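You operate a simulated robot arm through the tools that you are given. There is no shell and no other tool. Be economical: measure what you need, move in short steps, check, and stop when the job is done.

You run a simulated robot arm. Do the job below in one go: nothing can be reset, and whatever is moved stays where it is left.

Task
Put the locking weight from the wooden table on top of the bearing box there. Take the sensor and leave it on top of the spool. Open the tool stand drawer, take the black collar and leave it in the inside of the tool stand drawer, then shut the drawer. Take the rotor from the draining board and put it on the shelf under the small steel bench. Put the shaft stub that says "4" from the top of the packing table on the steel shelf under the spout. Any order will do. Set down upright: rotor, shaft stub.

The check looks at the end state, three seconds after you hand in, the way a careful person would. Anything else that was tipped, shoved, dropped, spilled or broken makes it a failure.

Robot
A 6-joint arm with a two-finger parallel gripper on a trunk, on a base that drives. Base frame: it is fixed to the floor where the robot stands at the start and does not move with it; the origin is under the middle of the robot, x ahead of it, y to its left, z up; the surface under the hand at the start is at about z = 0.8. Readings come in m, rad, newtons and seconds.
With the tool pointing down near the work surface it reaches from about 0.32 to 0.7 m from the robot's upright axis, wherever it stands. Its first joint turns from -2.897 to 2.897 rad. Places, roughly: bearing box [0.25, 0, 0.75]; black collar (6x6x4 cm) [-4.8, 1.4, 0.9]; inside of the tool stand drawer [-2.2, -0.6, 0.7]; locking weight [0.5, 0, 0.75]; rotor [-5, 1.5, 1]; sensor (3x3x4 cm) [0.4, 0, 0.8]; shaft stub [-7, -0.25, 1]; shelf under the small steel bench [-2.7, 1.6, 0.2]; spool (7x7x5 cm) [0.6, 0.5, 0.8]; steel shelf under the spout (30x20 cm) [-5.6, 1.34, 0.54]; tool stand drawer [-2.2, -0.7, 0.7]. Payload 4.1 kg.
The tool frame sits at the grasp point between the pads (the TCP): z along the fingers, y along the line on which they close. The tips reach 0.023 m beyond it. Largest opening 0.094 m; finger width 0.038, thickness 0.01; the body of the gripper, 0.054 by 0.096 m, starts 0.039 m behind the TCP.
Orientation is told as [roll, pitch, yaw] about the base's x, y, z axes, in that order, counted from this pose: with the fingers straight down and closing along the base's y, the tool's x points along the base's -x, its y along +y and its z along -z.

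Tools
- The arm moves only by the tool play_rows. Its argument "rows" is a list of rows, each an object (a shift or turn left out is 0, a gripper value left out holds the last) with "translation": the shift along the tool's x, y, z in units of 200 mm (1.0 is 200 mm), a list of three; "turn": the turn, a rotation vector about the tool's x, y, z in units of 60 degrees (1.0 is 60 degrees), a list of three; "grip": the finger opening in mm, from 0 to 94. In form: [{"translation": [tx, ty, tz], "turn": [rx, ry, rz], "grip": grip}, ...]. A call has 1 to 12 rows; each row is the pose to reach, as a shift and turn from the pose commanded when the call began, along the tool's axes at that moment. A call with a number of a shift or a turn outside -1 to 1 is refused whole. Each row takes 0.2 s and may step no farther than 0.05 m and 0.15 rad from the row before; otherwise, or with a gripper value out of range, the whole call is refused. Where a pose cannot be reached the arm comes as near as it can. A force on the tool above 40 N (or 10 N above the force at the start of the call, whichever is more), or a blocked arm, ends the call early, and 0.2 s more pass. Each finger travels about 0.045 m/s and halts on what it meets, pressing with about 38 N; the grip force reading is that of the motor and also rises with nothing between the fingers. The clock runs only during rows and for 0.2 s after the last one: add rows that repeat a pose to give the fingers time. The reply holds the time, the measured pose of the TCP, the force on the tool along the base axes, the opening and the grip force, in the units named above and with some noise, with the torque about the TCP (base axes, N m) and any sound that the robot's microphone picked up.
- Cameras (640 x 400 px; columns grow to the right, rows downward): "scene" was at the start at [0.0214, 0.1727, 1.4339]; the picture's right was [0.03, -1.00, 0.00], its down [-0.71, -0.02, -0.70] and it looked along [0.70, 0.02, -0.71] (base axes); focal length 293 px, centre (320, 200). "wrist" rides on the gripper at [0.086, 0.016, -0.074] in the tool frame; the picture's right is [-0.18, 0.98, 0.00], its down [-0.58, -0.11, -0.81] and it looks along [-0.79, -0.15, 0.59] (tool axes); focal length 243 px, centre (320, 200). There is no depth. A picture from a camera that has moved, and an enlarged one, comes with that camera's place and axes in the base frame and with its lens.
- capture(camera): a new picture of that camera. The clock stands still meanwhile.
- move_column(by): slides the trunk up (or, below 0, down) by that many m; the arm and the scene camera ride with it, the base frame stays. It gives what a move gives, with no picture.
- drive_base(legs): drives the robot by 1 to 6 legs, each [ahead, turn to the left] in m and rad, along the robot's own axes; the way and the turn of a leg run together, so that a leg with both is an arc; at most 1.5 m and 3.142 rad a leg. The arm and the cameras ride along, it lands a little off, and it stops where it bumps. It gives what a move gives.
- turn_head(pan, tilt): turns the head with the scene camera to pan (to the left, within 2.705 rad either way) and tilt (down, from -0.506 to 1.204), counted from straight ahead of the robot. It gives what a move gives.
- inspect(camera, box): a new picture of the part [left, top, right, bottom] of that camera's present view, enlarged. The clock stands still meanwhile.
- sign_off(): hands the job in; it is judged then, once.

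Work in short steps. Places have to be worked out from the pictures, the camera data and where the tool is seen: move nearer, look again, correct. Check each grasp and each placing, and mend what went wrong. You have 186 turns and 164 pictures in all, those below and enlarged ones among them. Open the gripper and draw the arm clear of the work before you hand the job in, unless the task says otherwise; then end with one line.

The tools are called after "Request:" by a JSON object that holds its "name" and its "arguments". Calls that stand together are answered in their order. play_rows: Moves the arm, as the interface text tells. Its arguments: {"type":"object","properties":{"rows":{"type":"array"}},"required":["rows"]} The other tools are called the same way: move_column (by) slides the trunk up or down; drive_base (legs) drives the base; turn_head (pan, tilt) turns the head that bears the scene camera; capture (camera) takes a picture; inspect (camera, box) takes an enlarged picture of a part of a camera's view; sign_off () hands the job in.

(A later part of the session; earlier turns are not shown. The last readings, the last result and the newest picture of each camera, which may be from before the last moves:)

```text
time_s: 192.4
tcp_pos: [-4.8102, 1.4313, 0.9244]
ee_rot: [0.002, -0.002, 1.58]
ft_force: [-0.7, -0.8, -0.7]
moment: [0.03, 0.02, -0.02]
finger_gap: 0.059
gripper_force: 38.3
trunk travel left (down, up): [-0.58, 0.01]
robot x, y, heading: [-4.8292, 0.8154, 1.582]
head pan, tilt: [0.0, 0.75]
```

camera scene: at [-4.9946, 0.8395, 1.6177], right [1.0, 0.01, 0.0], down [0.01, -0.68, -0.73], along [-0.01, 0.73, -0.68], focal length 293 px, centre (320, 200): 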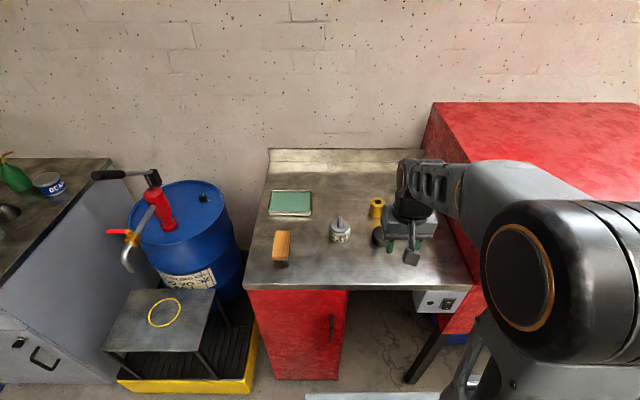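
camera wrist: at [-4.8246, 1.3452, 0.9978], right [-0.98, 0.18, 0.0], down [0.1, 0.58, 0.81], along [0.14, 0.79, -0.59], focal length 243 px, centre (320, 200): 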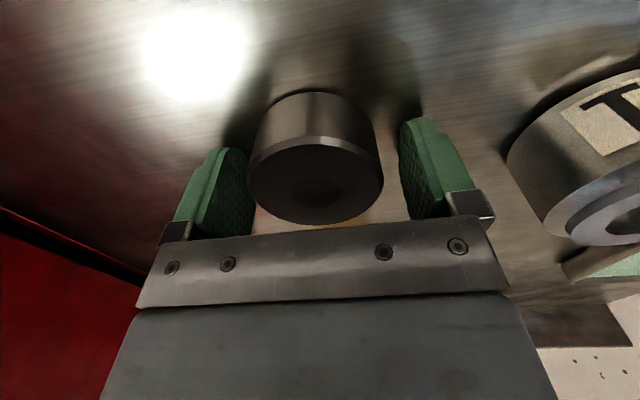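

Gripped at 59 mm. Lift and retract.

Request:
{"name": "play_rows", "arguments": {"rows": [{"translation": [0, 0, -0.2]}, {"translation": [0, 0, -0.4]}, {"translation": [0.1, 0, -0.6]}, {"translation": [0.25, 0, -0.8]}, {"translation": [0.4, 0, -0.95]}, {"translation": [0.6, 0, -0.95]}, {"translation": [0.8, 0, -0.95]}, {"translation": [0.95, 0, -0.95]}, {"translation": [0.95, 0, -0.95]}]}}

Request:
{"name": "capture", "arguments": {"camera": "wrist"}}

```text
time_s: 194.4
tcp_pos: [-4.8087, 1.2392, 1.1136]
ee_rot: [0.003, 0.0, 1.581]
ft_force: [-0.5, 0.1, -4.2]
moment: [0.03, -0.03, -0.01]
finger_gap: 0.059
gripper_force: 37.9
trunk travel left (down, up): [-0.58, 0.01]
robot x, y, heading: [-4.8293, 0.8165, 1.584]
head pan, tilt: [0.0, 0.75]
```

```text
106 pictures are left
camera wrist: at [-4.8225, 1.155, 1.1879], right [-0.98, 0.17, 0.0], down [0.1, 0.58, 0.81], along [0.14, 0.79, -0.59], focal length 243 px, centre (320, 200)
```

wrist: 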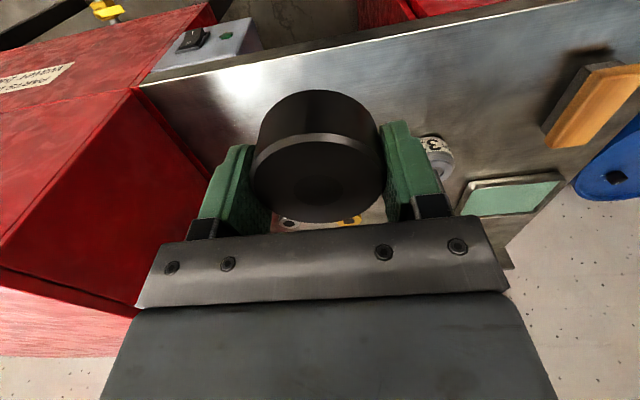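

Collar held. I drive back east along the corridor.

Request:
{"name": "drive_base", "arguments": {"legs": [[0, -1.62], [1.15, 0], [1.1, 0], [1.1, 0], [0, -1.53]]}}

```text
time_s: 218.6
tcp_pos: [-1.4963, 0.1312, 1.1138]
ee_rot: [0.001, 0.0, -1.576]
ft_force: [0.2, -0.5, -3.7]
moment: [0.01, 0.01, -0.03]
finger_gap: 0.0587
gripper_force: 38.1
trunk travel left (down, up): [-0.58, 0.01]
robot x, y, heading: [-1.4701, 0.5563, -1.578]
head pan, tilt: [0.0, 0.75]
```

South 1.55 m and turn west to face the drawer from the east side.

Request:
{"name": "drive_base", "arguments": {"legs": [[0.8, 0], [0.75, 0], [0, -1.565], [0.08, 0]]}}

Request:
{"name": "turn_head", "arguments": {"pan": 0, "tilt": 0.75}}

Request:
{"name": "capture", "arguments": {"camera": "scene"}}

Request:
{"name": "capture", "arguments": {"camera": "wrist"}}

```text
time_s: 231.0
tcp_pos: [-1.9968, -0.9573, 1.111]
ee_rot: [0.001, 0.003, 3.114]
ft_force: [-0.3, -0.5, -4.7]
moment: [0.02, -0.01, -0.04]
finger_gap: 0.0585
gripper_force: 37.8
trunk travel left (down, up): [-0.58, 0.01]
robot x, y, heading: [-1.5682, -0.9948, 3.112]
head pan, tilt: [0.0, 0.75]
```

```text
time_s: 231.6
tcp_pos: [-1.9954, -0.9576, 1.113]
ee_rot: [0.002, 0.004, 3.112]
ft_force: [-0.1, 0.5, -4.8]
moment: [0.0, -0.01, 0.0]
finger_gap: 0.0586
gripper_force: 37.8
trunk travel left (down, up): [-0.58, 0.01]
robot x, y, heading: [-1.5709, -0.9941, 3.115]
head pan, tilt: [0.0, 0.75]
```

```text
105 pictures are left
camera scene: at [-1.5984, -1.1559, 1.6176], right [0.03, 1.0, 0.0], down [0.68, -0.02, -0.73], along [-0.73, 0.02, -0.68], focal length 293 px, centre (320, 200)
```

scene: 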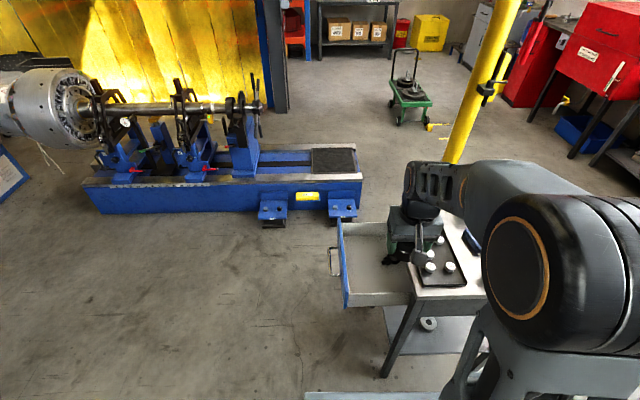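

```text
104 pictures are left
camera wrist: at [-1.908, -0.974, 1.1878], right [-0.21, -0.98, 0.0], down [-0.58, 0.13, 0.81], along [-0.79, 0.17, -0.59], focal length 243 px, centre (320, 200)
```

wrist: 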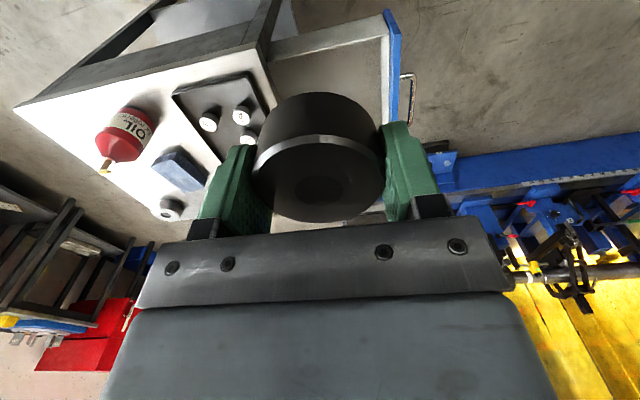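

Good view of the open drawer. Zoom in for its geometry.

Request:
{"name": "inspect", "arguments": {"camera": "scene", "box": [310, 200, 470, 320]}}

```text
3.33 times, centred on (390, 260) of scene
camera zoom: at [-1.5984, -1.1559, 1.6176], right [0.03, 1.0, 0.0], down [0.68, -0.02, -0.73], along [-0.73, 0.02, -0.68], focal length 977 px, centre (87, 0)
```

zoom: 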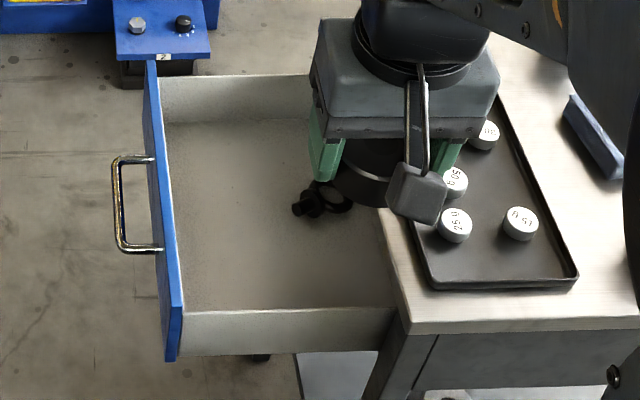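

Drawer cavity: x -2.39…-2.08, front panel's inner face at y≈-1.047, floor ≈0.69; the small part is at about (-2.24, -0.87). I'll set the collar at (-2.17, -0.983). First move over that spot.

Request:
{"name": "play_rows", "arguments": {"rows": [{"translation": [-0.2165, 0.04, 0]}, {"translation": [-0.433, 0.08, 0]}, {"translation": [-0.65, 0.12, 0]}, {"translation": [-0.866, 0.152, 0]}, {"translation": [-0.866, 0.152, 0.1]}, {"translation": [-0.866, 0.152, 0.1]}]}}

Request:
{"name": "move_column", "arguments": {"by": -0.24}}

Request:
{"name": "capture", "arguments": {"camera": "wrist"}}

Request:
{"name": "inspect", "arguments": {"camera": "scene", "box": [300, 130, 500, 280]}}

```text
time_s: 233.0
tcp_pos: [-2.1699, -0.9835, 1.0923]
ee_rot: [0.001, 0.003, 3.114]
ft_force: [0.2, -0.2, -5.6]
moment: [0.01, 0.0, 0.01]
finger_gap: 0.0588
gripper_force: 38.0
trunk travel left (down, up): [-0.58, 0.01]
robot x, y, heading: [-1.5736, -0.996, 3.115]
head pan, tilt: [0.0, 0.75]
```

```text
time_s: 235.5
tcp_pos: [-2.168, -0.9844, 0.851]
ee_rot: [0.001, -0.001, 3.115]
ft_force: [1.0, 0.1, -4.8]
moment: [0.0, 0.0, -0.01]
finger_gap: 0.0583
gripper_force: 37.8
trunk travel left (down, up): [-0.34, 0.25]
robot x, y, heading: [-1.5677, -0.9935, 3.114]
head pan, tilt: [0.0, 0.75]
```

```text
102 pictures are left
camera wrist: at [-2.082, -1.0006, 0.9261], right [-0.21, -0.98, 0.0], down [-0.58, 0.13, 0.81], along [-0.79, 0.17, -0.59], focal length 243 px, centre (320, 200)
```

wrist: 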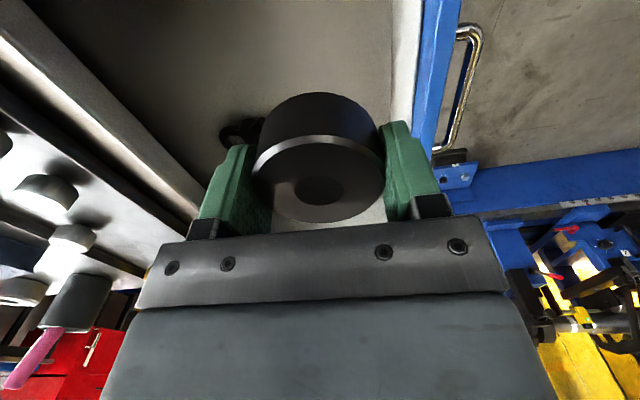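

```text
2.67 times, centred on (400, 205) of scene
camera zoom: at [-1.5985, -1.1559, 1.3777], right [0.03, 1.0, 0.0], down [0.68, -0.02, -0.73], along [-0.73, 0.02, -0.68], focal length 782 px, centre (107, 187)
```

zoom: 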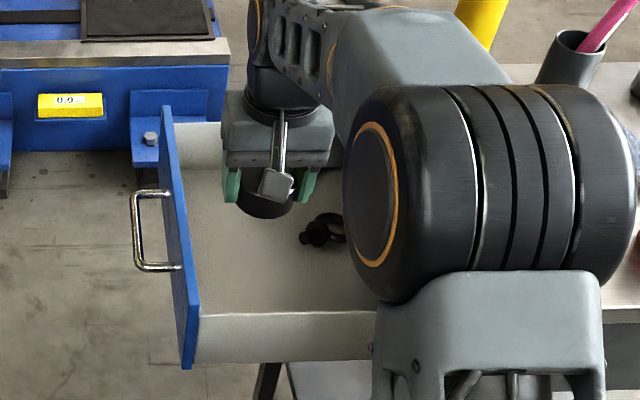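

Clearances look good. Lower to 0.725, then feel for the floor.

Request:
{"name": "play_rows", "arguments": {"rows": [{"translation": [0, -0.015, 0.2]}, {"translation": [0, -0.015, 0.4]}, {"translation": [0, -0.015, 0.6]}, {"translation": [0, -0.015, 0.6]}]}}

Request:
{"name": "play_rows", "arguments": {"rows": [{"translation": [0, 0, 0.02]}, {"translation": [0, 0, 0.04]}, {"translation": [0, 0, 0.04]}]}}

Request:
{"name": "inspect", "arguments": {"camera": "scene", "box": [300, 130, 500, 280]}}

```text
time_s: 236.5
tcp_pos: [-2.1702, -0.9826, 0.7302]
ee_rot: [0.003, 0.0, 3.114]
ft_force: [-0.4, 0.4, -4.6]
moment: [0.01, -0.01, -0.01]
finger_gap: 0.0586
gripper_force: 37.6
trunk travel left (down, up): [-0.34, 0.25]
robot x, y, heading: [-1.5712, -0.992, 3.114]
head pan, tilt: [0.0, 0.75]
```

```text
time_s: 237.3
tcp_pos: [-2.1695, -0.9811, 0.723]
ee_rot: [0.001, 0.002, 3.112]
ft_force: [-0.2, 0.6, -5.7]
moment: [-0.01, 0.02, -0.01]
finger_gap: 0.0584
gripper_force: 38.2
trunk travel left (down, up): [-0.34, 0.25]
robot x, y, heading: [-1.5709, -0.9948, 3.114]
head pan, tilt: [0.0, 0.75]
```

```text
2.67 times, centred on (400, 205) of scene
camera zoom: at [-1.5986, -1.1559, 1.3776], right [0.03, 1.0, 0.0], down [0.68, -0.02, -0.73], along [-0.73, 0.02, -0.68], focal length 782 px, centre (107, 187)
```

zoom: 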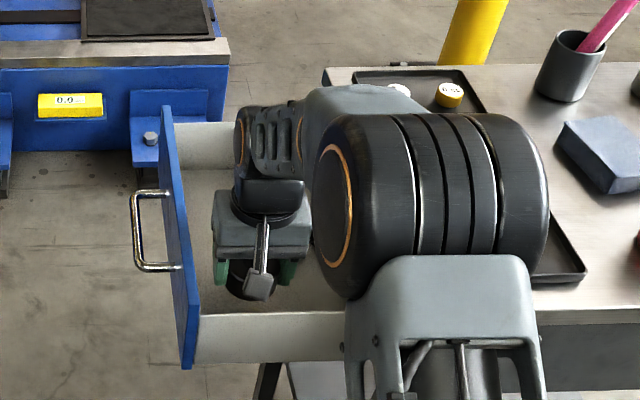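

No contact yet at 0.723; continue in 2 mm steps.

Request:
{"name": "play_rows", "arguments": {"rows": [{"translation": [0, 0, 0.01]}, {"translation": [0, 0, 0.02]}, {"translation": [0, 0, 0.02]}]}}

Request:
{"name": "play_rows", "arguments": {"rows": [{"translation": [0, 0, 0.01]}, {"translation": [0, 0, 0.02]}, {"translation": [0, 0, 0.02]}]}}

```text
time_s: 238.1
tcp_pos: [-2.169, -0.9814, 0.719]
ee_rot: [0.002, 0.001, 3.113]
ft_force: [0.2, 0.5, -5.1]
moment: [0.01, 0.03, 0.0]
finger_gap: 0.0583
gripper_force: 38.0
trunk travel left (down, up): [-0.34, 0.25]
robot x, y, heading: [-1.5719, -0.9944, 3.113]
head pan, tilt: [0.0, 0.75]
```

```text
time_s: 238.9
tcp_pos: [-2.1693, -0.9814, 0.7158]
ee_rot: [0.002, 0.001, 3.113]
ft_force: [0.2, 0.5, -3.6]
moment: [0.03, 0.02, 0.03]
finger_gap: 0.0583
gripper_force: 37.9
trunk travel left (down, up): [-0.34, 0.25]
robot x, y, heading: [-1.5705, -0.9947, 3.116]
head pan, tilt: [0.0, 0.75]
```

Request:
{"name": "play_rows", "arguments": {"rows": [{"translation": [0, 0, 0.01]}, {"translation": [0, 0, 0.02]}, {"translation": [0, 0, 0.02]}]}}

Request:
{"name": "play_rows", "arguments": {"rows": [{"translation": [0, 0, 0.01]}, {"translation": [0, 0, 0.02]}, {"translation": [0, 0, 0.02]}]}}

Request:
{"name": "capture", "arguments": {"camera": "wrist"}}

```text
time_s: 239.7
tcp_pos: [-2.1692, -0.9807, 0.7104]
ee_rot: [0.001, -0.001, 3.113]
ft_force: [-0.3, -0.6, -4.1]
moment: [0.02, -0.01, 0.01]
finger_gap: 0.0582
gripper_force: 38.0
trunk travel left (down, up): [-0.34, 0.25]
robot x, y, heading: [-1.5706, -0.997, 3.116]
head pan, tilt: [0.0, 0.75]
```

```text
time_s: 240.5
tcp_pos: [-2.1686, -0.9816, 0.7074]
ee_rot: [0.002, 0.001, 3.113]
ft_force: [-0.9, -0.2, -4.4]
moment: [-0.01, 0.02, -0.01]
finger_gap: 0.0583
gripper_force: 37.6
trunk travel left (down, up): [-0.34, 0.25]
robot x, y, heading: [-1.5686, -0.9884, 3.112]
head pan, tilt: [0.0, 0.75]
```

```text
99 pictures are left
camera wrist: at [-2.0814, -0.9978, 0.7817], right [-0.21, -0.98, 0.0], down [-0.58, 0.13, 0.81], along [-0.79, 0.17, -0.59], focal length 243 px, centre (320, 200)
```

wrist: 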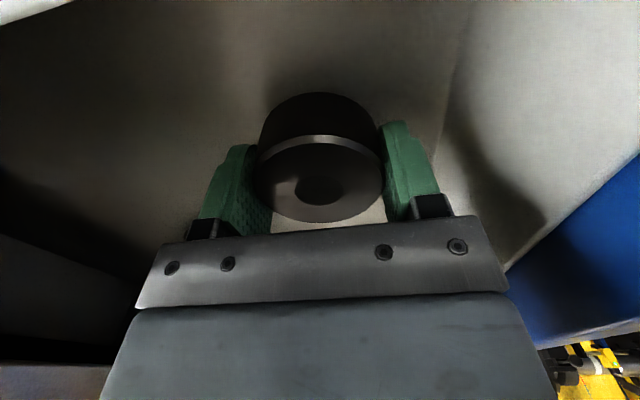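

Floor is near; two more small descents.

Request:
{"name": "play_rows", "arguments": {"rows": [{"translation": [0, 0, 0.01]}, {"translation": [0, 0, 0.02]}, {"translation": [0, 0, 0.02]}]}}

Request:
{"name": "play_rows", "arguments": {"rows": [{"translation": [0, 0, 0.01]}, {"translation": [0, 0, 0.02]}, {"translation": [0, 0, 0.02]}]}}

```text
time_s: 241.3
tcp_pos: [-2.1677, -0.9813, 0.7038]
ee_rot: [0.002, 0.003, 3.115]
ft_force: [0.2, -0.4, -4.7]
moment: [-0.01, -0.01, 0.0]
finger_gap: 0.0585
gripper_force: 37.2
trunk travel left (down, up): [-0.34, 0.25]
robot x, y, heading: [-1.5718, -0.9943, 3.113]
head pan, tilt: [0.0, 0.75]
```

```text
time_s: 242.1
tcp_pos: [-2.1688, -0.9811, 0.6991]
ee_rot: [0.002, -0.001, 3.114]
ft_force: [0.2, -0.7, -5.5]
moment: [0.04, 0.0, -0.02]
finger_gap: 0.0587
gripper_force: 37.9
trunk travel left (down, up): [-0.34, 0.25]
robot x, y, heading: [-1.5726, -0.9949, 3.109]
head pan, tilt: [0.0, 0.75]
```

The wrist camera box may come close to the drawer's side wall; check.

Request:
{"name": "inspect", "arguments": {"camera": "scene", "box": [330, 170, 430, 250]}}

```text
5.00 times, centred on (380, 210) of scene
camera zoom: at [-1.5986, -1.1559, 1.3776], right [0.03, 1.0, 0.0], down [0.68, -0.02, -0.73], along [-0.73, 0.02, -0.68], focal length 1466 px, centre (20, 150)
```

zoom: 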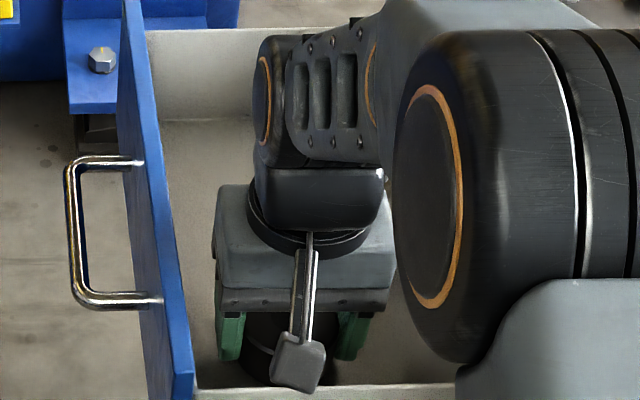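

The camera box is right above the side wall. I shift the hand 3 cm inward before lowering more.

Request:
{"name": "play_rows", "arguments": {"rows": [{"translation": [-0.08, 0, 0]}, {"translation": [-0.155, 0, 0]}, {"translation": [-0.155, 0, 0]}]}}

Request:
{"name": "play_rows", "arguments": {"rows": [{"translation": [0, 0, 0.01]}, {"translation": [0, 0, 0.02]}, {"translation": [0, 0, 0.02]}]}}

Request:
{"name": "play_rows", "arguments": {"rows": [{"translation": [0, 0, 0.01]}, {"translation": [0, 0, 0.02]}, {"translation": [0, 0, 0.02]}]}}

Request:
{"name": "inspect", "arguments": {"camera": "scene", "box": [330, 170, 430, 250]}}

```text
time_s: 242.9
tcp_pos: [-2.2014, -0.9792, 0.6997]
ee_rot: [0.003, 0.002, 3.113]
ft_force: [-0.5, 0.9, -4.4]
moment: [0.03, 0.01, -0.02]
finger_gap: 0.0585
gripper_force: 38.2
trunk travel left (down, up): [-0.34, 0.25]
robot x, y, heading: [-1.5733, -0.9928, 3.112]
head pan, tilt: [0.0, 0.75]
```

```text
time_s: 243.7
tcp_pos: [-2.2006, -0.9808, 0.6961]
ee_rot: [0.002, -0.001, 3.113]
ft_force: [-0.1, -0.9, -4.4]
moment: [-0.01, 0.0, 0.03]
finger_gap: 0.0585
gripper_force: 37.8
trunk travel left (down, up): [-0.34, 0.25]
robot x, y, heading: [-1.5699, -0.9983, 3.115]
head pan, tilt: [0.0, 0.75]
```

```text
time_s: 244.5
tcp_pos: [-2.2014, -0.9797, 0.6912]
ee_rot: [0.0, 0.0, 3.113]
ft_force: [-0.3, 0.4, -4.4]
moment: [-0.01, 0.08, -0.03]
finger_gap: 0.0585
gripper_force: 38.2
trunk travel left (down, up): [-0.34, 0.25]
robot x, y, heading: [-1.5712, -0.9941, 3.109]
head pan, tilt: [0.0, 0.75]
```

```text
5.00 times, centred on (380, 210) of scene
camera zoom: at [-1.5986, -1.1559, 1.3776], right [0.03, 1.0, 0.0], down [0.68, -0.02, -0.73], along [-0.73, 0.02, -0.68], focal length 1466 px, centre (20, 150)
```

zoom: 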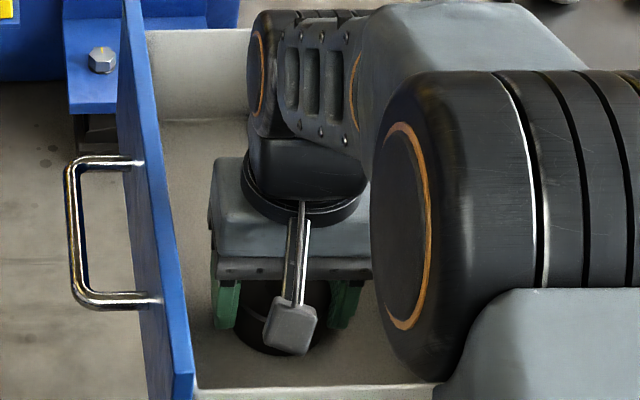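

Clear of the wall now. Continue lowering.

Request:
{"name": "play_rows", "arguments": {"rows": [{"translation": [0, 0, 0.01]}, {"translation": [0, 0, 0.02]}, {"translation": [0, 0, 0.03]}, {"translation": [0, 0, 0.03]}]}}

Request:
{"name": "play_rows", "arguments": {"rows": [{"translation": [0, 0, 0.01]}, {"translation": [0, 0, 0.02]}, {"translation": [0, 0, 0.02]}]}}

```text
time_s: 245.5
tcp_pos: [-2.1998, -0.9785, 0.6897]
ee_rot: [0.003, -0.01, 3.115]
ft_force: [0.2, 1.0, 33.6]
moment: [0.0, -0.07, 0.2]
finger_gap: 0.0585
gripper_force: 37.9
trunk travel left (down, up): [-0.34, 0.25]
robot x, y, heading: [-1.573, -0.9955, 3.119]
head pan, tilt: [0.0, 0.75]
```

```text
time_s: 246.0
tcp_pos: [-2.2035, -0.9812, 0.689]
ee_rot: [0.0, -0.011, 3.114]
ft_force: [3.0, 0.1, 15.7]
moment: [0.09, -0.59, -0.05]
finger_gap: 0.0588
gripper_force: 37.2
trunk travel left (down, up): [-0.34, 0.25]
robot x, y, heading: [-1.571, -0.9948, 3.113]
head pan, tilt: [0.0, 0.75]
stopped in row 2: the force on the tool passed its limit at 46 N (the readings are from after the stop); the commanded pose is now the measured one
```

Floor contact at ~0.689. I raise 1 mm, open to 72 and lift out.

Request:
{"name": "play_rows", "arguments": {"rows": [{"translation": [0, 0, -0.005]}, {"translation": [0, 0, -0.005], "grip": 72}, {"translation": [0, 0, -0.005], "grip": 72}, {"translation": [0, 0, -0.1]}, {"translation": [0, 0, -0.3]}, {"translation": [0, 0, -0.5]}, {"translation": [0, 0, -0.7]}, {"translation": [0, 0, -0.9]}, {"translation": [0, 0, -0.9]}]}}

Request:
{"name": "capture", "arguments": {"camera": "wrist"}}

```text
time_s: 248.0
tcp_pos: [-2.2009, -0.9794, 0.8681]
ee_rot: [-0.001, -0.005, 3.115]
ft_force: [0.1, 0.2, 0.3]
moment: [0.0, -0.01, -0.01]
finger_gap: 0.072
gripper_force: 0.1
trunk travel left (down, up): [-0.34, 0.25]
robot x, y, heading: [-1.571, -0.9937, 3.116]
head pan, tilt: [0.0, 0.75]
```

```text
96 pictures are left
camera wrist: at [-2.1144, -0.9956, 0.9415], right [-0.21, -0.98, 0.0], down [-0.57, 0.13, 0.81], along [-0.79, 0.17, -0.59], focal length 243 px, centre (320, 200)
```

wrist: 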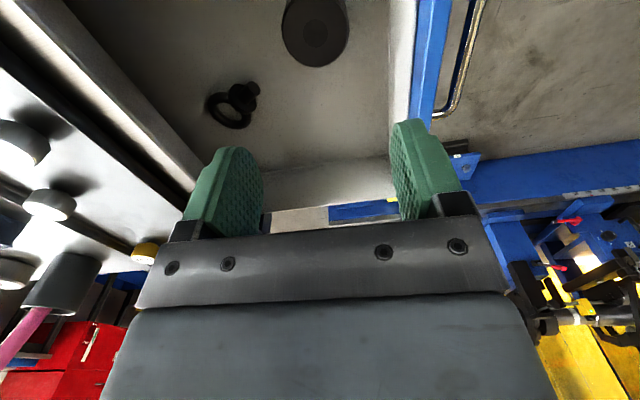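

Collar lies flat in the drawer. To shut it I'll close the fingers, turn the tool 90°, and push the handle bar from outside. First a 5 cm move closer, then the arm swings to the outside at height.

Request:
{"name": "drive_base", "arguments": {"legs": [[0.05, 0]]}}

Request:
{"name": "play_rows", "arguments": {"rows": [{"translation": [0.03, 0.13, 0], "turn": [0, 0, 0.14], "grip": 0}, {"translation": [0.06, 0.26, 0], "turn": [0, 0, 0.28]}, {"translation": [0.1, 0.39, 0], "turn": [0, 0, 0.42]}, {"translation": [0.13, 0.53, 0], "turn": [0, 0, 0.56]}, {"translation": [0.16, 0.66, 0], "turn": [0, 0, 0.7]}, {"translation": [0.19, 0.79, 0], "turn": [0, 0, 0.84]}, {"translation": [0.225, 0.925, 0], "turn": [0, 0, 0.98]}, {"translation": [0.225, 0.925, 0], "turn": [0, 0, 0.98]}]}}

Request:
{"name": "play_rows", "arguments": {"rows": [{"turn": [0, 0, 0.125]}, {"turn": [0, 0, 0.25]}, {"turn": [0, 0, 0.375]}, {"turn": [0, 0, 0.494]}, {"turn": [0, 0, 0.494]}]}}

Request:
{"name": "capture", "arguments": {"camera": "scene"}}

Request:
{"name": "capture", "arguments": {"camera": "wrist"}}

```text
time_s: 249.0
tcp_pos: [-2.2522, -0.9769, 0.8663]
ee_rot: [-0.001, -0.004, 3.113]
ft_force: [-0.1, -0.5, 0.5]
moment: [0.01, 0.01, -0.03]
finger_gap: 0.0719
gripper_force: 0.1
trunk travel left (down, up): [-0.34, 0.25]
robot x, y, heading: [-1.6203, -0.9918, 3.111]
head pan, tilt: [0.0, 0.75]
```

```text
time_s: 250.8
tcp_pos: [-2.2101, -1.1642, 0.8664]
ee_rot: [0.008, -0.003, 2.087]
ft_force: [0.2, -0.1, 0.1]
moment: [-0.02, 0.0, 0.02]
finger_gap: 0.0
gripper_force: 38.3
trunk travel left (down, up): [-0.34, 0.25]
robot x, y, heading: [-1.6203, -0.9925, 3.109]
head pan, tilt: [0.0, 0.75]
```

```text
time_s: 252.0
tcp_pos: [-2.2111, -1.163, 0.8668]
ee_rot: [0.006, 0.0, 1.568]
ft_force: [0.0, -0.3, -0.5]
moment: [-0.01, 0.01, 0.02]
finger_gap: 0.0
gripper_force: 37.7
trunk travel left (down, up): [-0.34, 0.25]
robot x, y, heading: [-1.6193, -0.9943, 3.107]
head pan, tilt: [0.0, 0.75]
```

```text
95 pictures are left
camera scene: at [-1.6481, -1.1545, 1.3776], right [0.03, 1.0, 0.0], down [0.68, -0.02, -0.73], along [-0.73, 0.02, -0.68], focal length 293 px, centre (320, 200)
```

scene: 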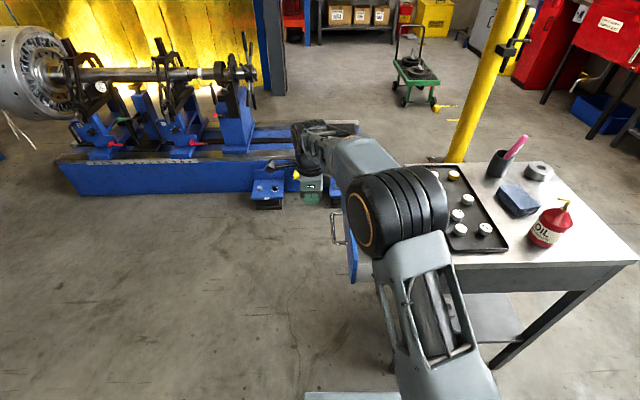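

```text
94 pictures are left
camera wrist: at [-2.2262, -1.2478, 0.9411], right [-0.98, 0.19, 0.01], down [0.12, 0.58, 0.81], along [0.15, 0.79, -0.59], focal length 243 px, centre (320, 200)
```

wrist: 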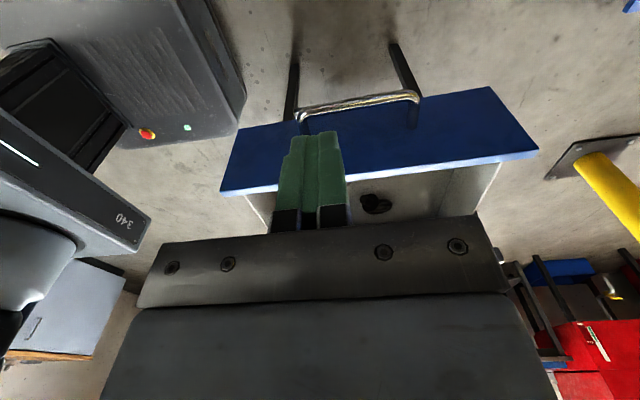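

Bar at y≈-1.10 as expected. I shift to x=-2.225, go down to z=0.715 outside the handle.

Request:
{"name": "play_rows", "arguments": {"rows": [{"translation": [0, 0.07, 0.2]}, {"translation": [0, 0.07, 0.4]}, {"translation": [0, 0.07, 0.6]}, {"translation": [0, 0.07, 0.755]}, {"translation": [0, 0.07, 0.755]}]}}

Request:
{"name": "play_rows", "arguments": {"rows": [{"translation": [-0.1, 0, 0]}, {"translation": [-0.25, 0, 0]}, {"translation": [-0.4, 0, 0]}, {"translation": [-0.55, 0, 0]}, {"translation": [-0.7, 0, 0]}, {"translation": [-0.85, 0, 0]}, {"translation": [-1.0, 0, 0]}, {"translation": [-1.0, 0, 0]}]}}

Request:
{"name": "capture", "arguments": {"camera": "scene"}}

```text
time_s: 253.2
tcp_pos: [-2.2275, -1.1662, 0.7142]
ee_rot: [0.006, 0.0, 1.569]
ft_force: [0.1, -0.9, 0.2]
moment: [0.01, -0.02, -0.02]
finger_gap: 0.0001
gripper_force: 37.5
trunk travel left (down, up): [-0.34, 0.25]
robot x, y, heading: [-1.6202, -0.9907, 3.111]
head pan, tilt: [0.0, 0.75]
```

```text
time_s: 255.0
tcp_pos: [-2.2285, -0.962, 0.7158]
ee_rot: [0.005, -0.001, 1.569]
ft_force: [0.4, 0.0, 0.4]
moment: [-0.05, -0.01, 0.01]
finger_gap: 0.0
gripper_force: 38.0
trunk travel left (down, up): [-0.34, 0.25]
robot x, y, heading: [-1.6205, -0.9932, 3.115]
head pan, tilt: [0.0, 0.75]
```

```text
93 pictures are left
camera scene: at [-1.6481, -1.1542, 1.3777], right [0.03, 1.0, 0.0], down [0.68, -0.02, -0.73], along [-0.73, 0.02, -0.68], focal length 293 px, centre (320, 200)
```

scene: 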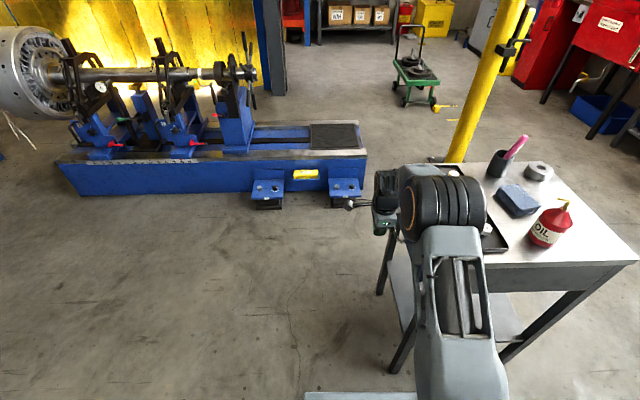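

No resistance so far. I continue to push the last 6 cm, watching the force.

Request:
{"name": "play_rows", "arguments": {"rows": [{"translation": [-0.08, 0, 0]}, {"translation": [-0.16, 0, 0]}, {"translation": [-0.22, 0, 0]}, {"translation": [-0.26, 0, 0]}, {"translation": [-0.3, 0, 0]}, {"translation": [-0.3, 0, 0]}]}}

Request:
{"name": "capture", "arguments": {"camera": "wrist"}}

```text
time_s: 256.1
tcp_pos: [-2.2274, -0.9192, 0.7152]
ee_rot: [0.002, 0.008, 1.576]
ft_force: [3.6, -11.0, 4.8]
moment: [0.08, -0.04, -0.17]
finger_gap: 0.0003
gripper_force: 38.1
trunk travel left (down, up): [-0.34, 0.25]
robot x, y, heading: [-1.6213, -0.9922, 3.123]
head pan, tilt: [0.0, 0.75]
stopped in row 5: the force on the tool passed its limit at 47 N (the readings are from after the stop); the commanded pose is now the measured one
```

```text
92 pictures are left
camera wrist: at [-2.2409, -1.0018, 0.7909], right [-0.98, 0.18, 0.0], down [0.11, 0.59, 0.8], along [0.14, 0.79, -0.6], focal length 243 px, centre (320, 200)
```

wrist: 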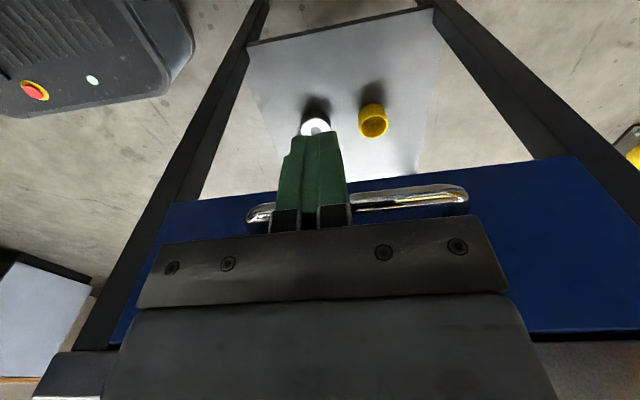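

Firm stop at y=-0.919. I back off and look whether the front is flush.

Request:
{"name": "play_rows", "arguments": {"rows": [{"translation": [0.2, 0, 0]}, {"translation": [0.4, 0, 0]}, {"translation": [0.6, 0, 0]}, {"translation": [0.8, 0, 0]}, {"translation": [0.8, 0, -0.2]}, {"translation": [0.8, 0, -0.4]}, {"translation": [0.8, 0, -0.4]}]}}

Request:
{"name": "capture", "arguments": {"camera": "wrist"}}

Request:
{"name": "inspect", "arguments": {"camera": "scene", "box": [330, 130, 530, 280]}}

```text
time_s: 257.7
tcp_pos: [-2.2243, -1.0763, 0.7954]
ee_rot: [0.001, 0.006, 1.577]
ft_force: [-0.4, -0.6, -0.1]
moment: [0.0, -0.01, 0.0]
finger_gap: 0.0
gripper_force: 38.2
trunk travel left (down, up): [-0.34, 0.25]
robot x, y, heading: [-1.6202, -0.9884, 3.121]
head pan, tilt: [0.0, 0.75]
```

```text
91 pictures are left
camera wrist: at [-2.2388, -1.1603, 0.8692], right [-0.98, 0.18, 0.0], down [0.11, 0.59, 0.8], along [0.14, 0.79, -0.6], focal length 243 px, centre (320, 200)
```

wrist: 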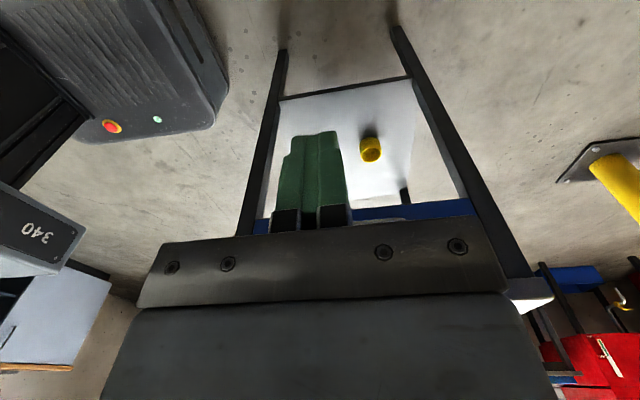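

```text
2.67 times, centred on (430, 205) of scene
camera zoom: at [-1.6465, -1.1547, 1.3776], right [0.02, 1.0, 0.0], down [0.68, -0.01, -0.73], along [-0.73, 0.02, -0.68], focal length 782 px, centre (27, 187)
```

zoom: 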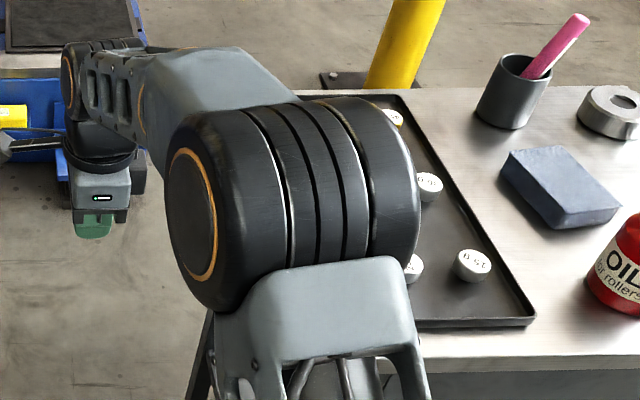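

The elbow hides the drawer. I raise the arm, back the base and turn left so the arm moves out of the line of sight.

Request:
{"name": "play_rows", "arguments": {"rows": [{"translation": [0, 0, -0.2]}, {"translation": [0, 0, -0.4]}, {"translation": [0, 0, -0.6]}, {"translation": [0, 0, -0.8]}, {"translation": [0, 0, -1.0]}, {"translation": [0, 0, -1.0]}]}}

Request:
{"name": "drive_base", "arguments": {"legs": [[-0.25, 0], [0, 0.8]]}}

Request:
{"name": "turn_head", "arguments": {"pan": -0.7, "tilt": 0.55}}

Request:
{"name": "capture", "arguments": {"camera": "scene"}}

```text
time_s: 259.1
tcp_pos: [-2.2248, -1.0744, 0.9942]
ee_rot: [0.003, 0.007, 1.574]
ft_force: [0.3, -0.5, 0.0]
moment: [0.03, -0.01, 0.03]
finger_gap: 0.0
gripper_force: 38.2
trunk travel left (down, up): [-0.34, 0.25]
robot x, y, heading: [-1.6237, -0.9899, 3.119]
head pan, tilt: [0.0, 0.75]
```

```text
time_s: 263.0
tcp_pos: [-1.7327, -1.49, 0.9949]
ee_rot: [0.002, 0.008, 2.38]
ft_force: [0.3, -0.5, -0.2]
moment: [0.0, 0.04, 0.02]
finger_gap: 0.0001
gripper_force: 38.1
trunk travel left (down, up): [-0.34, 0.25]
robot x, y, heading: [-1.3737, -0.9997, -2.359]
head pan, tilt: [0.0, 0.75]
```

```text
time_s: 264.1
tcp_pos: [-1.7325, -1.4902, 0.9935]
ee_rot: [0.002, 0.008, 2.381]
ft_force: [1.0, -0.6, -0.7]
moment: [-0.02, 0.03, -0.01]
finger_gap: 0.0
gripper_force: 37.6
trunk travel left (down, up): [-0.34, 0.25]
robot x, y, heading: [-1.3709, -0.9967, -2.362]
head pan, tilt: [-0.7, 0.55]
```

```text
89 pictures are left
camera scene: at [-1.3018, -1.0777, 1.395], right [-0.08, 1.0, 0.0], down [0.52, 0.04, -0.85], along [-0.85, -0.07, -0.52], focal length 293 px, centre (320, 200)
```

scene: 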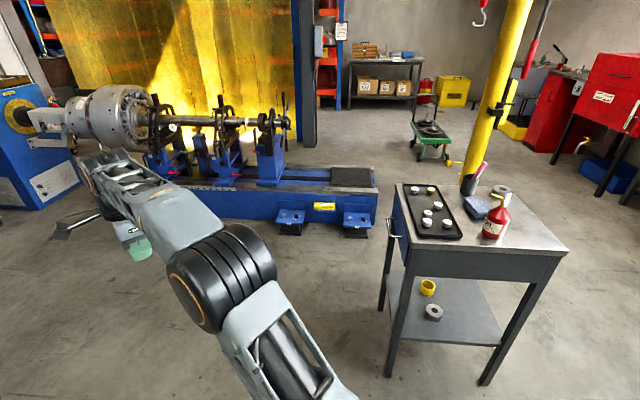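

Request:
{"name": "inspect", "arguments": {"camera": "scene", "box": [360, 170, 480, 300]}}

```text
3.08 times, centred on (420, 235) of scene
camera zoom: at [-1.3018, -1.0777, 1.395], right [-0.08, 1.0, 0.0], down [0.52, 0.04, -0.85], along [-0.85, -0.07, -0.52], focal length 902 px, centre (12, 92)
```

zoom: 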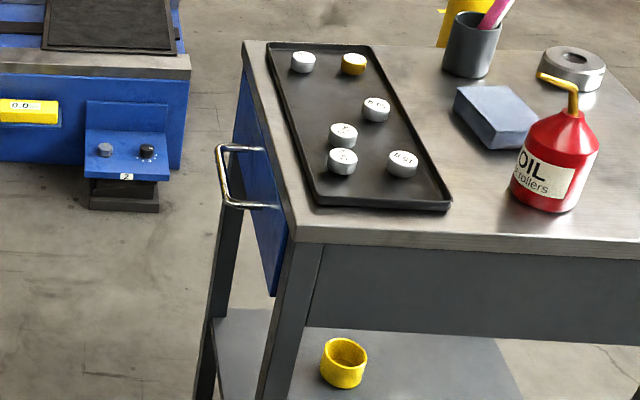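

Bar is at y≈-0.888, matching its closed position (≈-0.886), and the panel looks flush: drawer shut. Now I tuck the arm to the front, raise the trunk, and head back for the rotor.

Request:
{"name": "play_rows", "arguments": {"rows": [{"translation": [-0.066, -0.133, -0.05], "turn": [0, 0, -0.14], "grip": 40}, {"translation": [-0.131, -0.266, -0.1], "turn": [0, 0, -0.28]}, {"translation": [-0.197, -0.399, -0.15], "turn": [0, 0, -0.42]}, {"translation": [-0.262, -0.531, -0.2], "turn": [0, 0, -0.56]}, {"translation": [-0.328, -0.664, -0.2], "turn": [0, 0, -0.7]}, {"translation": [-0.393, -0.797, -0.2], "turn": [0, 0, -0.84]}, {"translation": [-0.459, -0.93, -0.2], "turn": [0, 0, -0.98]}, {"translation": [-0.459, -0.93, -0.2], "turn": [0, 0, -0.98]}]}}

Request:
{"name": "play_rows", "arguments": {"rows": [{"turn": [0, 0, -0.125]}, {"turn": [0, 0, -0.25]}, {"turn": [0, 0, -0.375]}, {"turn": [0, 0, -0.494]}, {"turn": [0, 0, -0.494]}]}}

Request:
{"name": "move_column", "arguments": {"by": 0.18}}

Request:
{"name": "drive_base", "arguments": {"legs": [[0, 2.0], [0, 1.93], [0.8, 0], [0.8, 0], [0, 1.57]]}}

```text
time_s: 265.9
tcp_pos: [-1.6708, -1.2917, 1.034]
ee_rot: [0.006, 0.002, -2.873]
ft_force: [0.4, 0.2, 0.4]
moment: [-0.03, -0.01, 0.02]
finger_gap: 0.0398
gripper_force: 0.1
trunk travel left (down, up): [-0.34, 0.25]
robot x, y, heading: [-1.3719, -0.9979, -2.36]
head pan, tilt: [-0.7, 0.55]
```

```text
time_s: 267.1
tcp_pos: [-1.671, -1.2918, 1.0334]
ee_rot: [0.009, -0.002, -2.359]
ft_force: [1.1, 1.3, 0.8]
moment: [-0.01, 0.01, -0.01]
finger_gap: 0.04
gripper_force: 0.2
trunk travel left (down, up): [-0.34, 0.25]
robot x, y, heading: [-1.3728, -1.0003, -2.359]
head pan, tilt: [-0.7, 0.55]
```

```text
time_s: 269.1
tcp_pos: [-1.6713, -1.2917, 1.2135]
ee_rot: [0.007, -0.003, -2.358]
ft_force: [0.4, 0.4, 0.2]
moment: [0.0, -0.01, -0.01]
finger_gap: 0.0401
gripper_force: 0.0
trunk travel left (down, up): [-0.52, 0.07]
robot x, y, heading: [-1.3734, -0.9976, -2.361]
head pan, tilt: [-0.7, 0.55]
```

```text
time_s: 290.4
tcp_pos: [-1.6853, 0.6279, 1.2136]
ee_rot: [0.006, -0.002, 3.07]
ft_force: [-0.1, -0.2, -0.2]
moment: [0.0, 0.01, 0.01]
finger_gap: 0.04
gripper_force: 0.2
trunk travel left (down, up): [-0.52, 0.07]
robot x, y, heading: [-1.27, 0.596, 3.068]
head pan, tilt: [-0.7, 0.55]
```

Stop opposite the small steel bench on the way to view its shelf.

Request:
{"name": "drive_base", "arguments": {"legs": [[0.5, 0.05], [0.5, 0]]}}

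Request:
{"name": "turn_head", "arguments": {"pan": -1.2, "tilt": 0.6}}

Request:
{"name": "capture", "arguments": {"camera": "scene"}}

```text
time_s: 295.8
tcp_pos: [-2.6789, 0.6497, 1.2134]
ee_rot: [0.007, -0.002, 3.112]
ft_force: [-0.9, -0.3, 0.1]
moment: [0.0, -0.03, 0.01]
finger_gap: 0.0401
gripper_force: 0.1
trunk travel left (down, up): [-0.52, 0.07]
robot x, y, heading: [-2.2615, 0.6345, 3.11]
head pan, tilt: [-0.7, 0.55]
```

```text
time_s: 296.7
tcp_pos: [-2.6796, 0.6504, 1.2134]
ee_rot: [0.008, -0.002, 3.112]
ft_force: [0.3, 0.6, -0.1]
moment: [-0.01, 0.02, -0.01]
finger_gap: 0.0397
gripper_force: 0.0
trunk travel left (down, up): [-0.52, 0.07]
robot x, y, heading: [-2.2627, 0.6333, 3.111]
head pan, tilt: [-1.201, 0.6]
```

```text
87 pictures are left
camera scene: at [-2.2346, 0.5543, 1.5705], right [0.94, 0.34, 0.0], down [0.19, -0.53, -0.83], along [-0.28, 0.78, -0.56], focal length 293 px, centre (320, 200)
```

scene: 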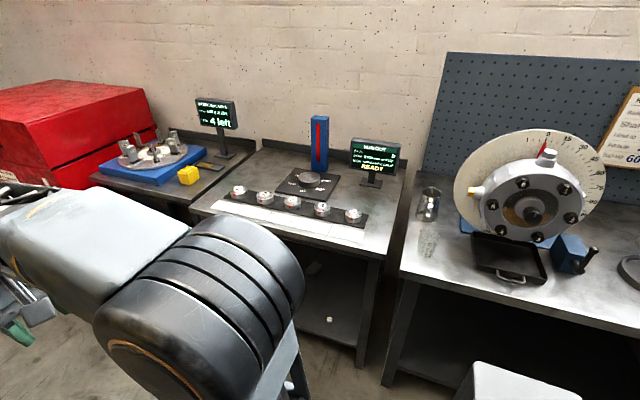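

The middle bench (with the READY display) is the small steel bench. On to the draining board.

Request:
{"name": "drive_base", "arguments": {"legs": [[0, -0.04], [1.35, 0], [1.29, 0], [0, -1.5]]}}

Request:
{"name": "turn_head", "arguments": {"pan": 0, "tilt": 0.75}}

Request:
{"name": "capture", "arguments": {"camera": "scene"}}

Request:
{"name": "capture", "arguments": {"camera": "wrist"}}

```text
time_s: 313.7
tcp_pos: [-4.9068, 1.2534, 1.213]
ee_rot: [0.006, -0.004, 1.568]
ft_force: [1.1, 0.0, -0.4]
moment: [-0.03, 0.01, 0.02]
finger_gap: 0.0397
gripper_force: 0.0
trunk travel left (down, up): [-0.52, 0.07]
robot x, y, heading: [-4.9083, 0.838, 1.564]
head pan, tilt: [-1.201, 0.6]
```

```text
time_s: 315.1
tcp_pos: [-4.9063, 1.2539, 1.2137]
ee_rot: [0.006, -0.002, 1.566]
ft_force: [-0.6, -0.6, -0.1]
moment: [0.0, 0.0, -0.05]
finger_gap: 0.04
gripper_force: 0.1
trunk travel left (down, up): [-0.52, 0.07]
robot x, y, heading: [-4.9114, 0.8339, 1.569]
head pan, tilt: [0.0, 0.75]
```

```text
86 pictures are left
camera scene: at [-5.0752, 0.8621, 1.5576], right [1.0, 0.0, 0.0], down [0.0, -0.68, -0.73], along [0.0, 0.73, -0.68], focal length 293 px, centre (320, 200)
```

scene: 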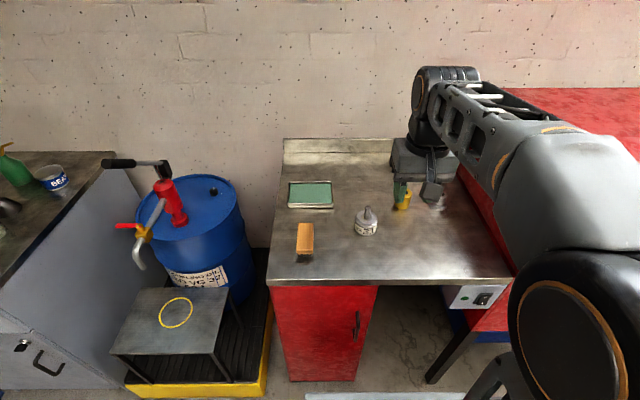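

```text
85 pictures are left
camera wrist: at [-4.9206, 1.169, 1.2879], right [-0.98, 0.19, 0.01], down [0.12, 0.58, 0.81], along [0.15, 0.79, -0.59], focal length 243 px, centre (320, 200)
```

wrist: 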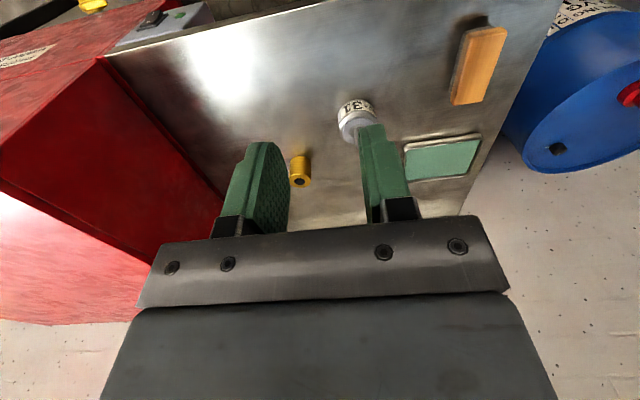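

Rotor: body top ≈0.945, shaft top ≈0.985 at (-4.941, 1.447). I open to 84 mm and go above it for another look.

Request:
{"name": "play_rows", "arguments": {"rows": [{"translation": [-0.16, 0.03, 0.15], "grip": 84}, {"translation": [-0.32, 0.06, 0.3]}, {"translation": [-0.48, 0.09, 0.45]}, {"translation": [-0.64, 0.12, 0.6]}, {"translation": [-0.8, 0.15, 0.7]}, {"translation": [-0.945, 0.1725, 0.8]}, {"translation": [-0.945, 0.1725, 0.8]}]}}

Request:
{"name": "capture", "arguments": {"camera": "wrist"}}

```text
time_s: 316.7
tcp_pos: [-4.943, 1.4424, 1.0537]
ee_rot: [0.007, -0.001, 1.567]
ft_force: [-0.3, -0.2, -0.7]
moment: [-0.02, 0.03, 0.04]
finger_gap: 0.084
gripper_force: 0.1
trunk travel left (down, up): [-0.52, 0.07]
robot x, y, heading: [-4.9107, 0.8359, 1.57]
head pan, tilt: [0.0, 0.75]
```

```text
84 pictures are left
camera wrist: at [-4.958, 1.358, 1.1286], right [-0.98, 0.19, 0.01], down [0.12, 0.58, 0.81], along [0.15, 0.79, -0.59], focal length 243 px, centre (320, 200)
```

wrist: 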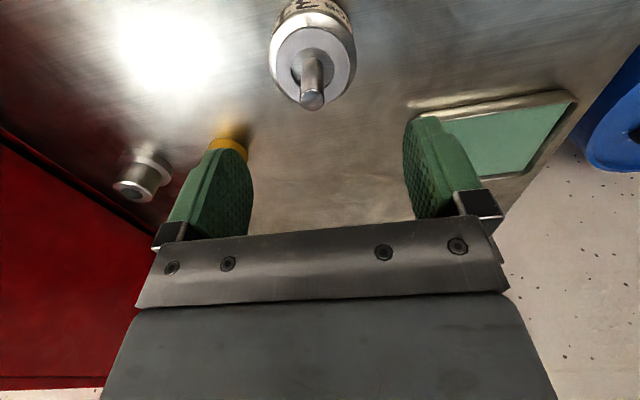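

Rotor at (-4.937, 1.441): nearly centred. I descend to TCP 0.955 and close.

Request:
{"name": "play_rows", "arguments": {"rows": [{"translation": [0, -0.022, 0.2]}, {"translation": [0, -0.022, 0.4]}, {"translation": [0, -0.022, 0.49]}, {"translation": [0, -0.022, 0.49]}]}}

Request:
{"name": "capture", "arguments": {"camera": "wrist"}}

Request:
{"name": "inspect", "arguments": {"camera": "scene", "box": [320, 160, 440, 260]}}

```text
time_s: 317.7
tcp_pos: [-4.9376, 1.4452, 0.956]
ee_rot: [0.007, -0.002, 1.567]
ft_force: [-0.1, -0.1, 0.4]
moment: [0.01, 0.01, 0.0]
finger_gap: 0.084
gripper_force: 0.1
trunk travel left (down, up): [-0.52, 0.07]
robot x, y, heading: [-4.9123, 0.8397, 1.571]
head pan, tilt: [0.0, 0.75]
```

```text
83 pictures are left
camera wrist: at [-4.9529, 1.3599, 1.0301], right [-0.98, 0.19, 0.01], down [0.12, 0.58, 0.81], along [0.15, 0.79, -0.59], focal length 243 px, centre (320, 200)
```

wrist: 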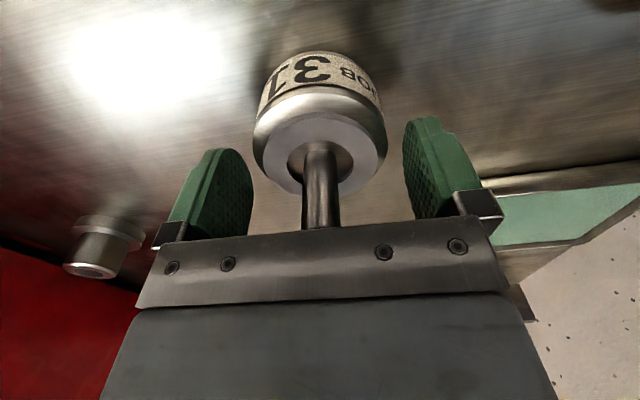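

```text
4.00 times, centred on (380, 210) of scene
camera zoom: at [-5.0753, 0.8621, 1.5576], right [1.0, 0.0, 0.0], down [0.0, -0.68, -0.73], along [0.0, 0.73, -0.68], focal length 1172 px, centre (80, 160)
```

zoom: 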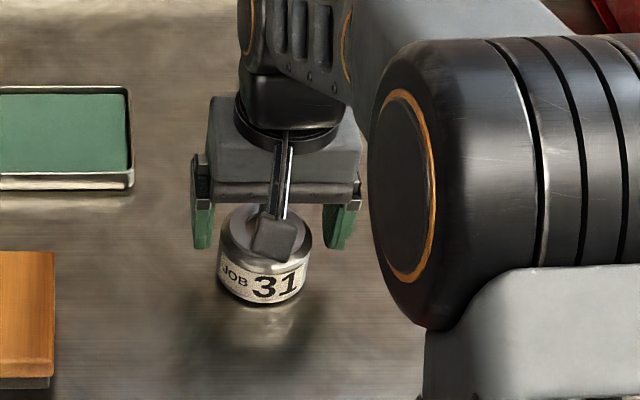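

The rotor's chamfered rim leaves little side to hold; its shaft (≈4 cm) is a better grip. I raise 1 cm and close on the shaft.

Request:
{"name": "play_rows", "arguments": {"rows": [{"translation": [0, 0, -0.03]}, {"translation": [0, 0, -0.055]}, {"translation": [0, 0, -0.055], "grip": 4}, {"translation": [0, 0, -0.055], "grip": 4}, {"translation": [0, 0, -0.055], "grip": 4}, {"translation": [0, 0, -0.055], "grip": 4}, {"translation": [0, 0, -0.055], "grip": 4}, {"translation": [0, 0, -0.055], "grip": 4}]}}

Request:
{"name": "capture", "arguments": {"camera": "wrist"}}

Request:
{"name": "inspect", "arguments": {"camera": "scene", "box": [320, 160, 440, 260]}}

```text
time_s: 319.5
tcp_pos: [-4.938, 1.4436, 0.9675]
ee_rot: [0.006, -0.003, 1.566]
ft_force: [-4.4, 0.2, 3.2]
moment: [-0.26, 0.26, -0.11]
finger_gap: 0.0644
gripper_force: 38.2
trunk travel left (down, up): [-0.52, 0.07]
robot x, y, heading: [-4.9099, 0.8354, 1.567]
head pan, tilt: [0.0, 0.75]
```

```text
81 pictures are left
camera wrist: at [-4.9528, 1.3594, 1.042], right [-0.98, 0.19, 0.01], down [0.12, 0.58, 0.81], along [0.15, 0.79, -0.59], focal length 243 px, centre (320, 200)
```

wrist: 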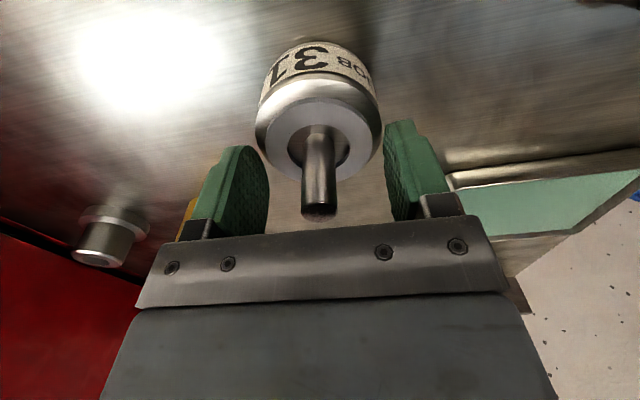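

```text
4.00 times, centred on (380, 210) of scene
camera zoom: at [-5.0759, 0.8619, 1.5576], right [1.0, 0.0, 0.0], down [0.0, -0.68, -0.73], along [0.0, 0.73, -0.68], focal length 1172 px, centre (80, 160)
```

zoom: 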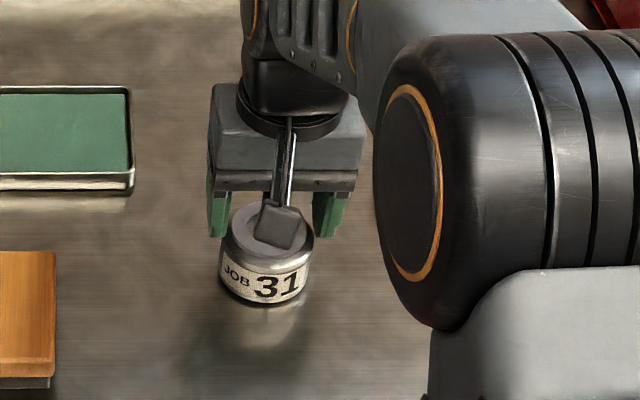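

At this height the fingers met the rotor's side (64 mm): its body is taller than I judged. I open, lower 7 mm for more overlap and close again.

Request:
{"name": "play_rows", "arguments": {"rows": [{"grip": 78}, {"grip": 78}, {"translation": [0, 0, 0.018], "grip": 78}, {"translation": [0, 0, 0.036]}, {"translation": [0, 0, 0.036], "grip": 50}, {"translation": [0, 0, 0.036], "grip": 50}, {"translation": [0, 0, 0.036], "grip": 50}, {"translation": [0, 0, 0.036], "grip": 50}]}}

Request:
{"name": "capture", "arguments": {"camera": "wrist"}}

```text
time_s: 321.3
tcp_pos: [-4.9367, 1.4441, 0.9605]
ee_rot: [0.007, 0.0, 1.568]
ft_force: [-1.9, -0.1, -0.6]
moment: [0.24, 0.05, 0.06]
finger_gap: 0.0644
gripper_force: 38.3
trunk travel left (down, up): [-0.52, 0.07]
robot x, y, heading: [-4.9096, 0.8389, 1.566]
head pan, tilt: [0.0, 0.75]
```

```text
79 pictures are left
camera wrist: at [-4.9526, 1.3592, 1.0347], right [-0.98, 0.19, 0.01], down [0.12, 0.58, 0.81], along [0.15, 0.79, -0.59], focal length 243 px, centre (320, 200)
```

wrist: 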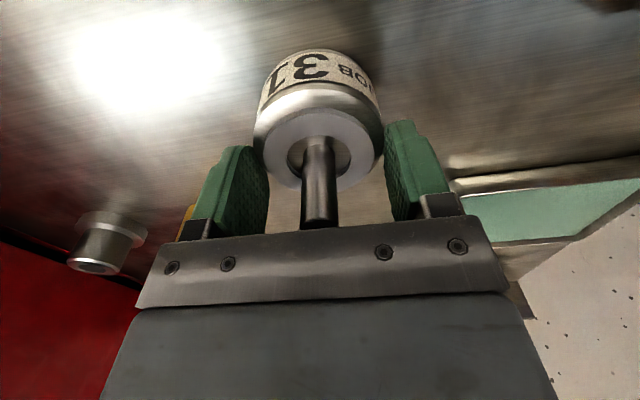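

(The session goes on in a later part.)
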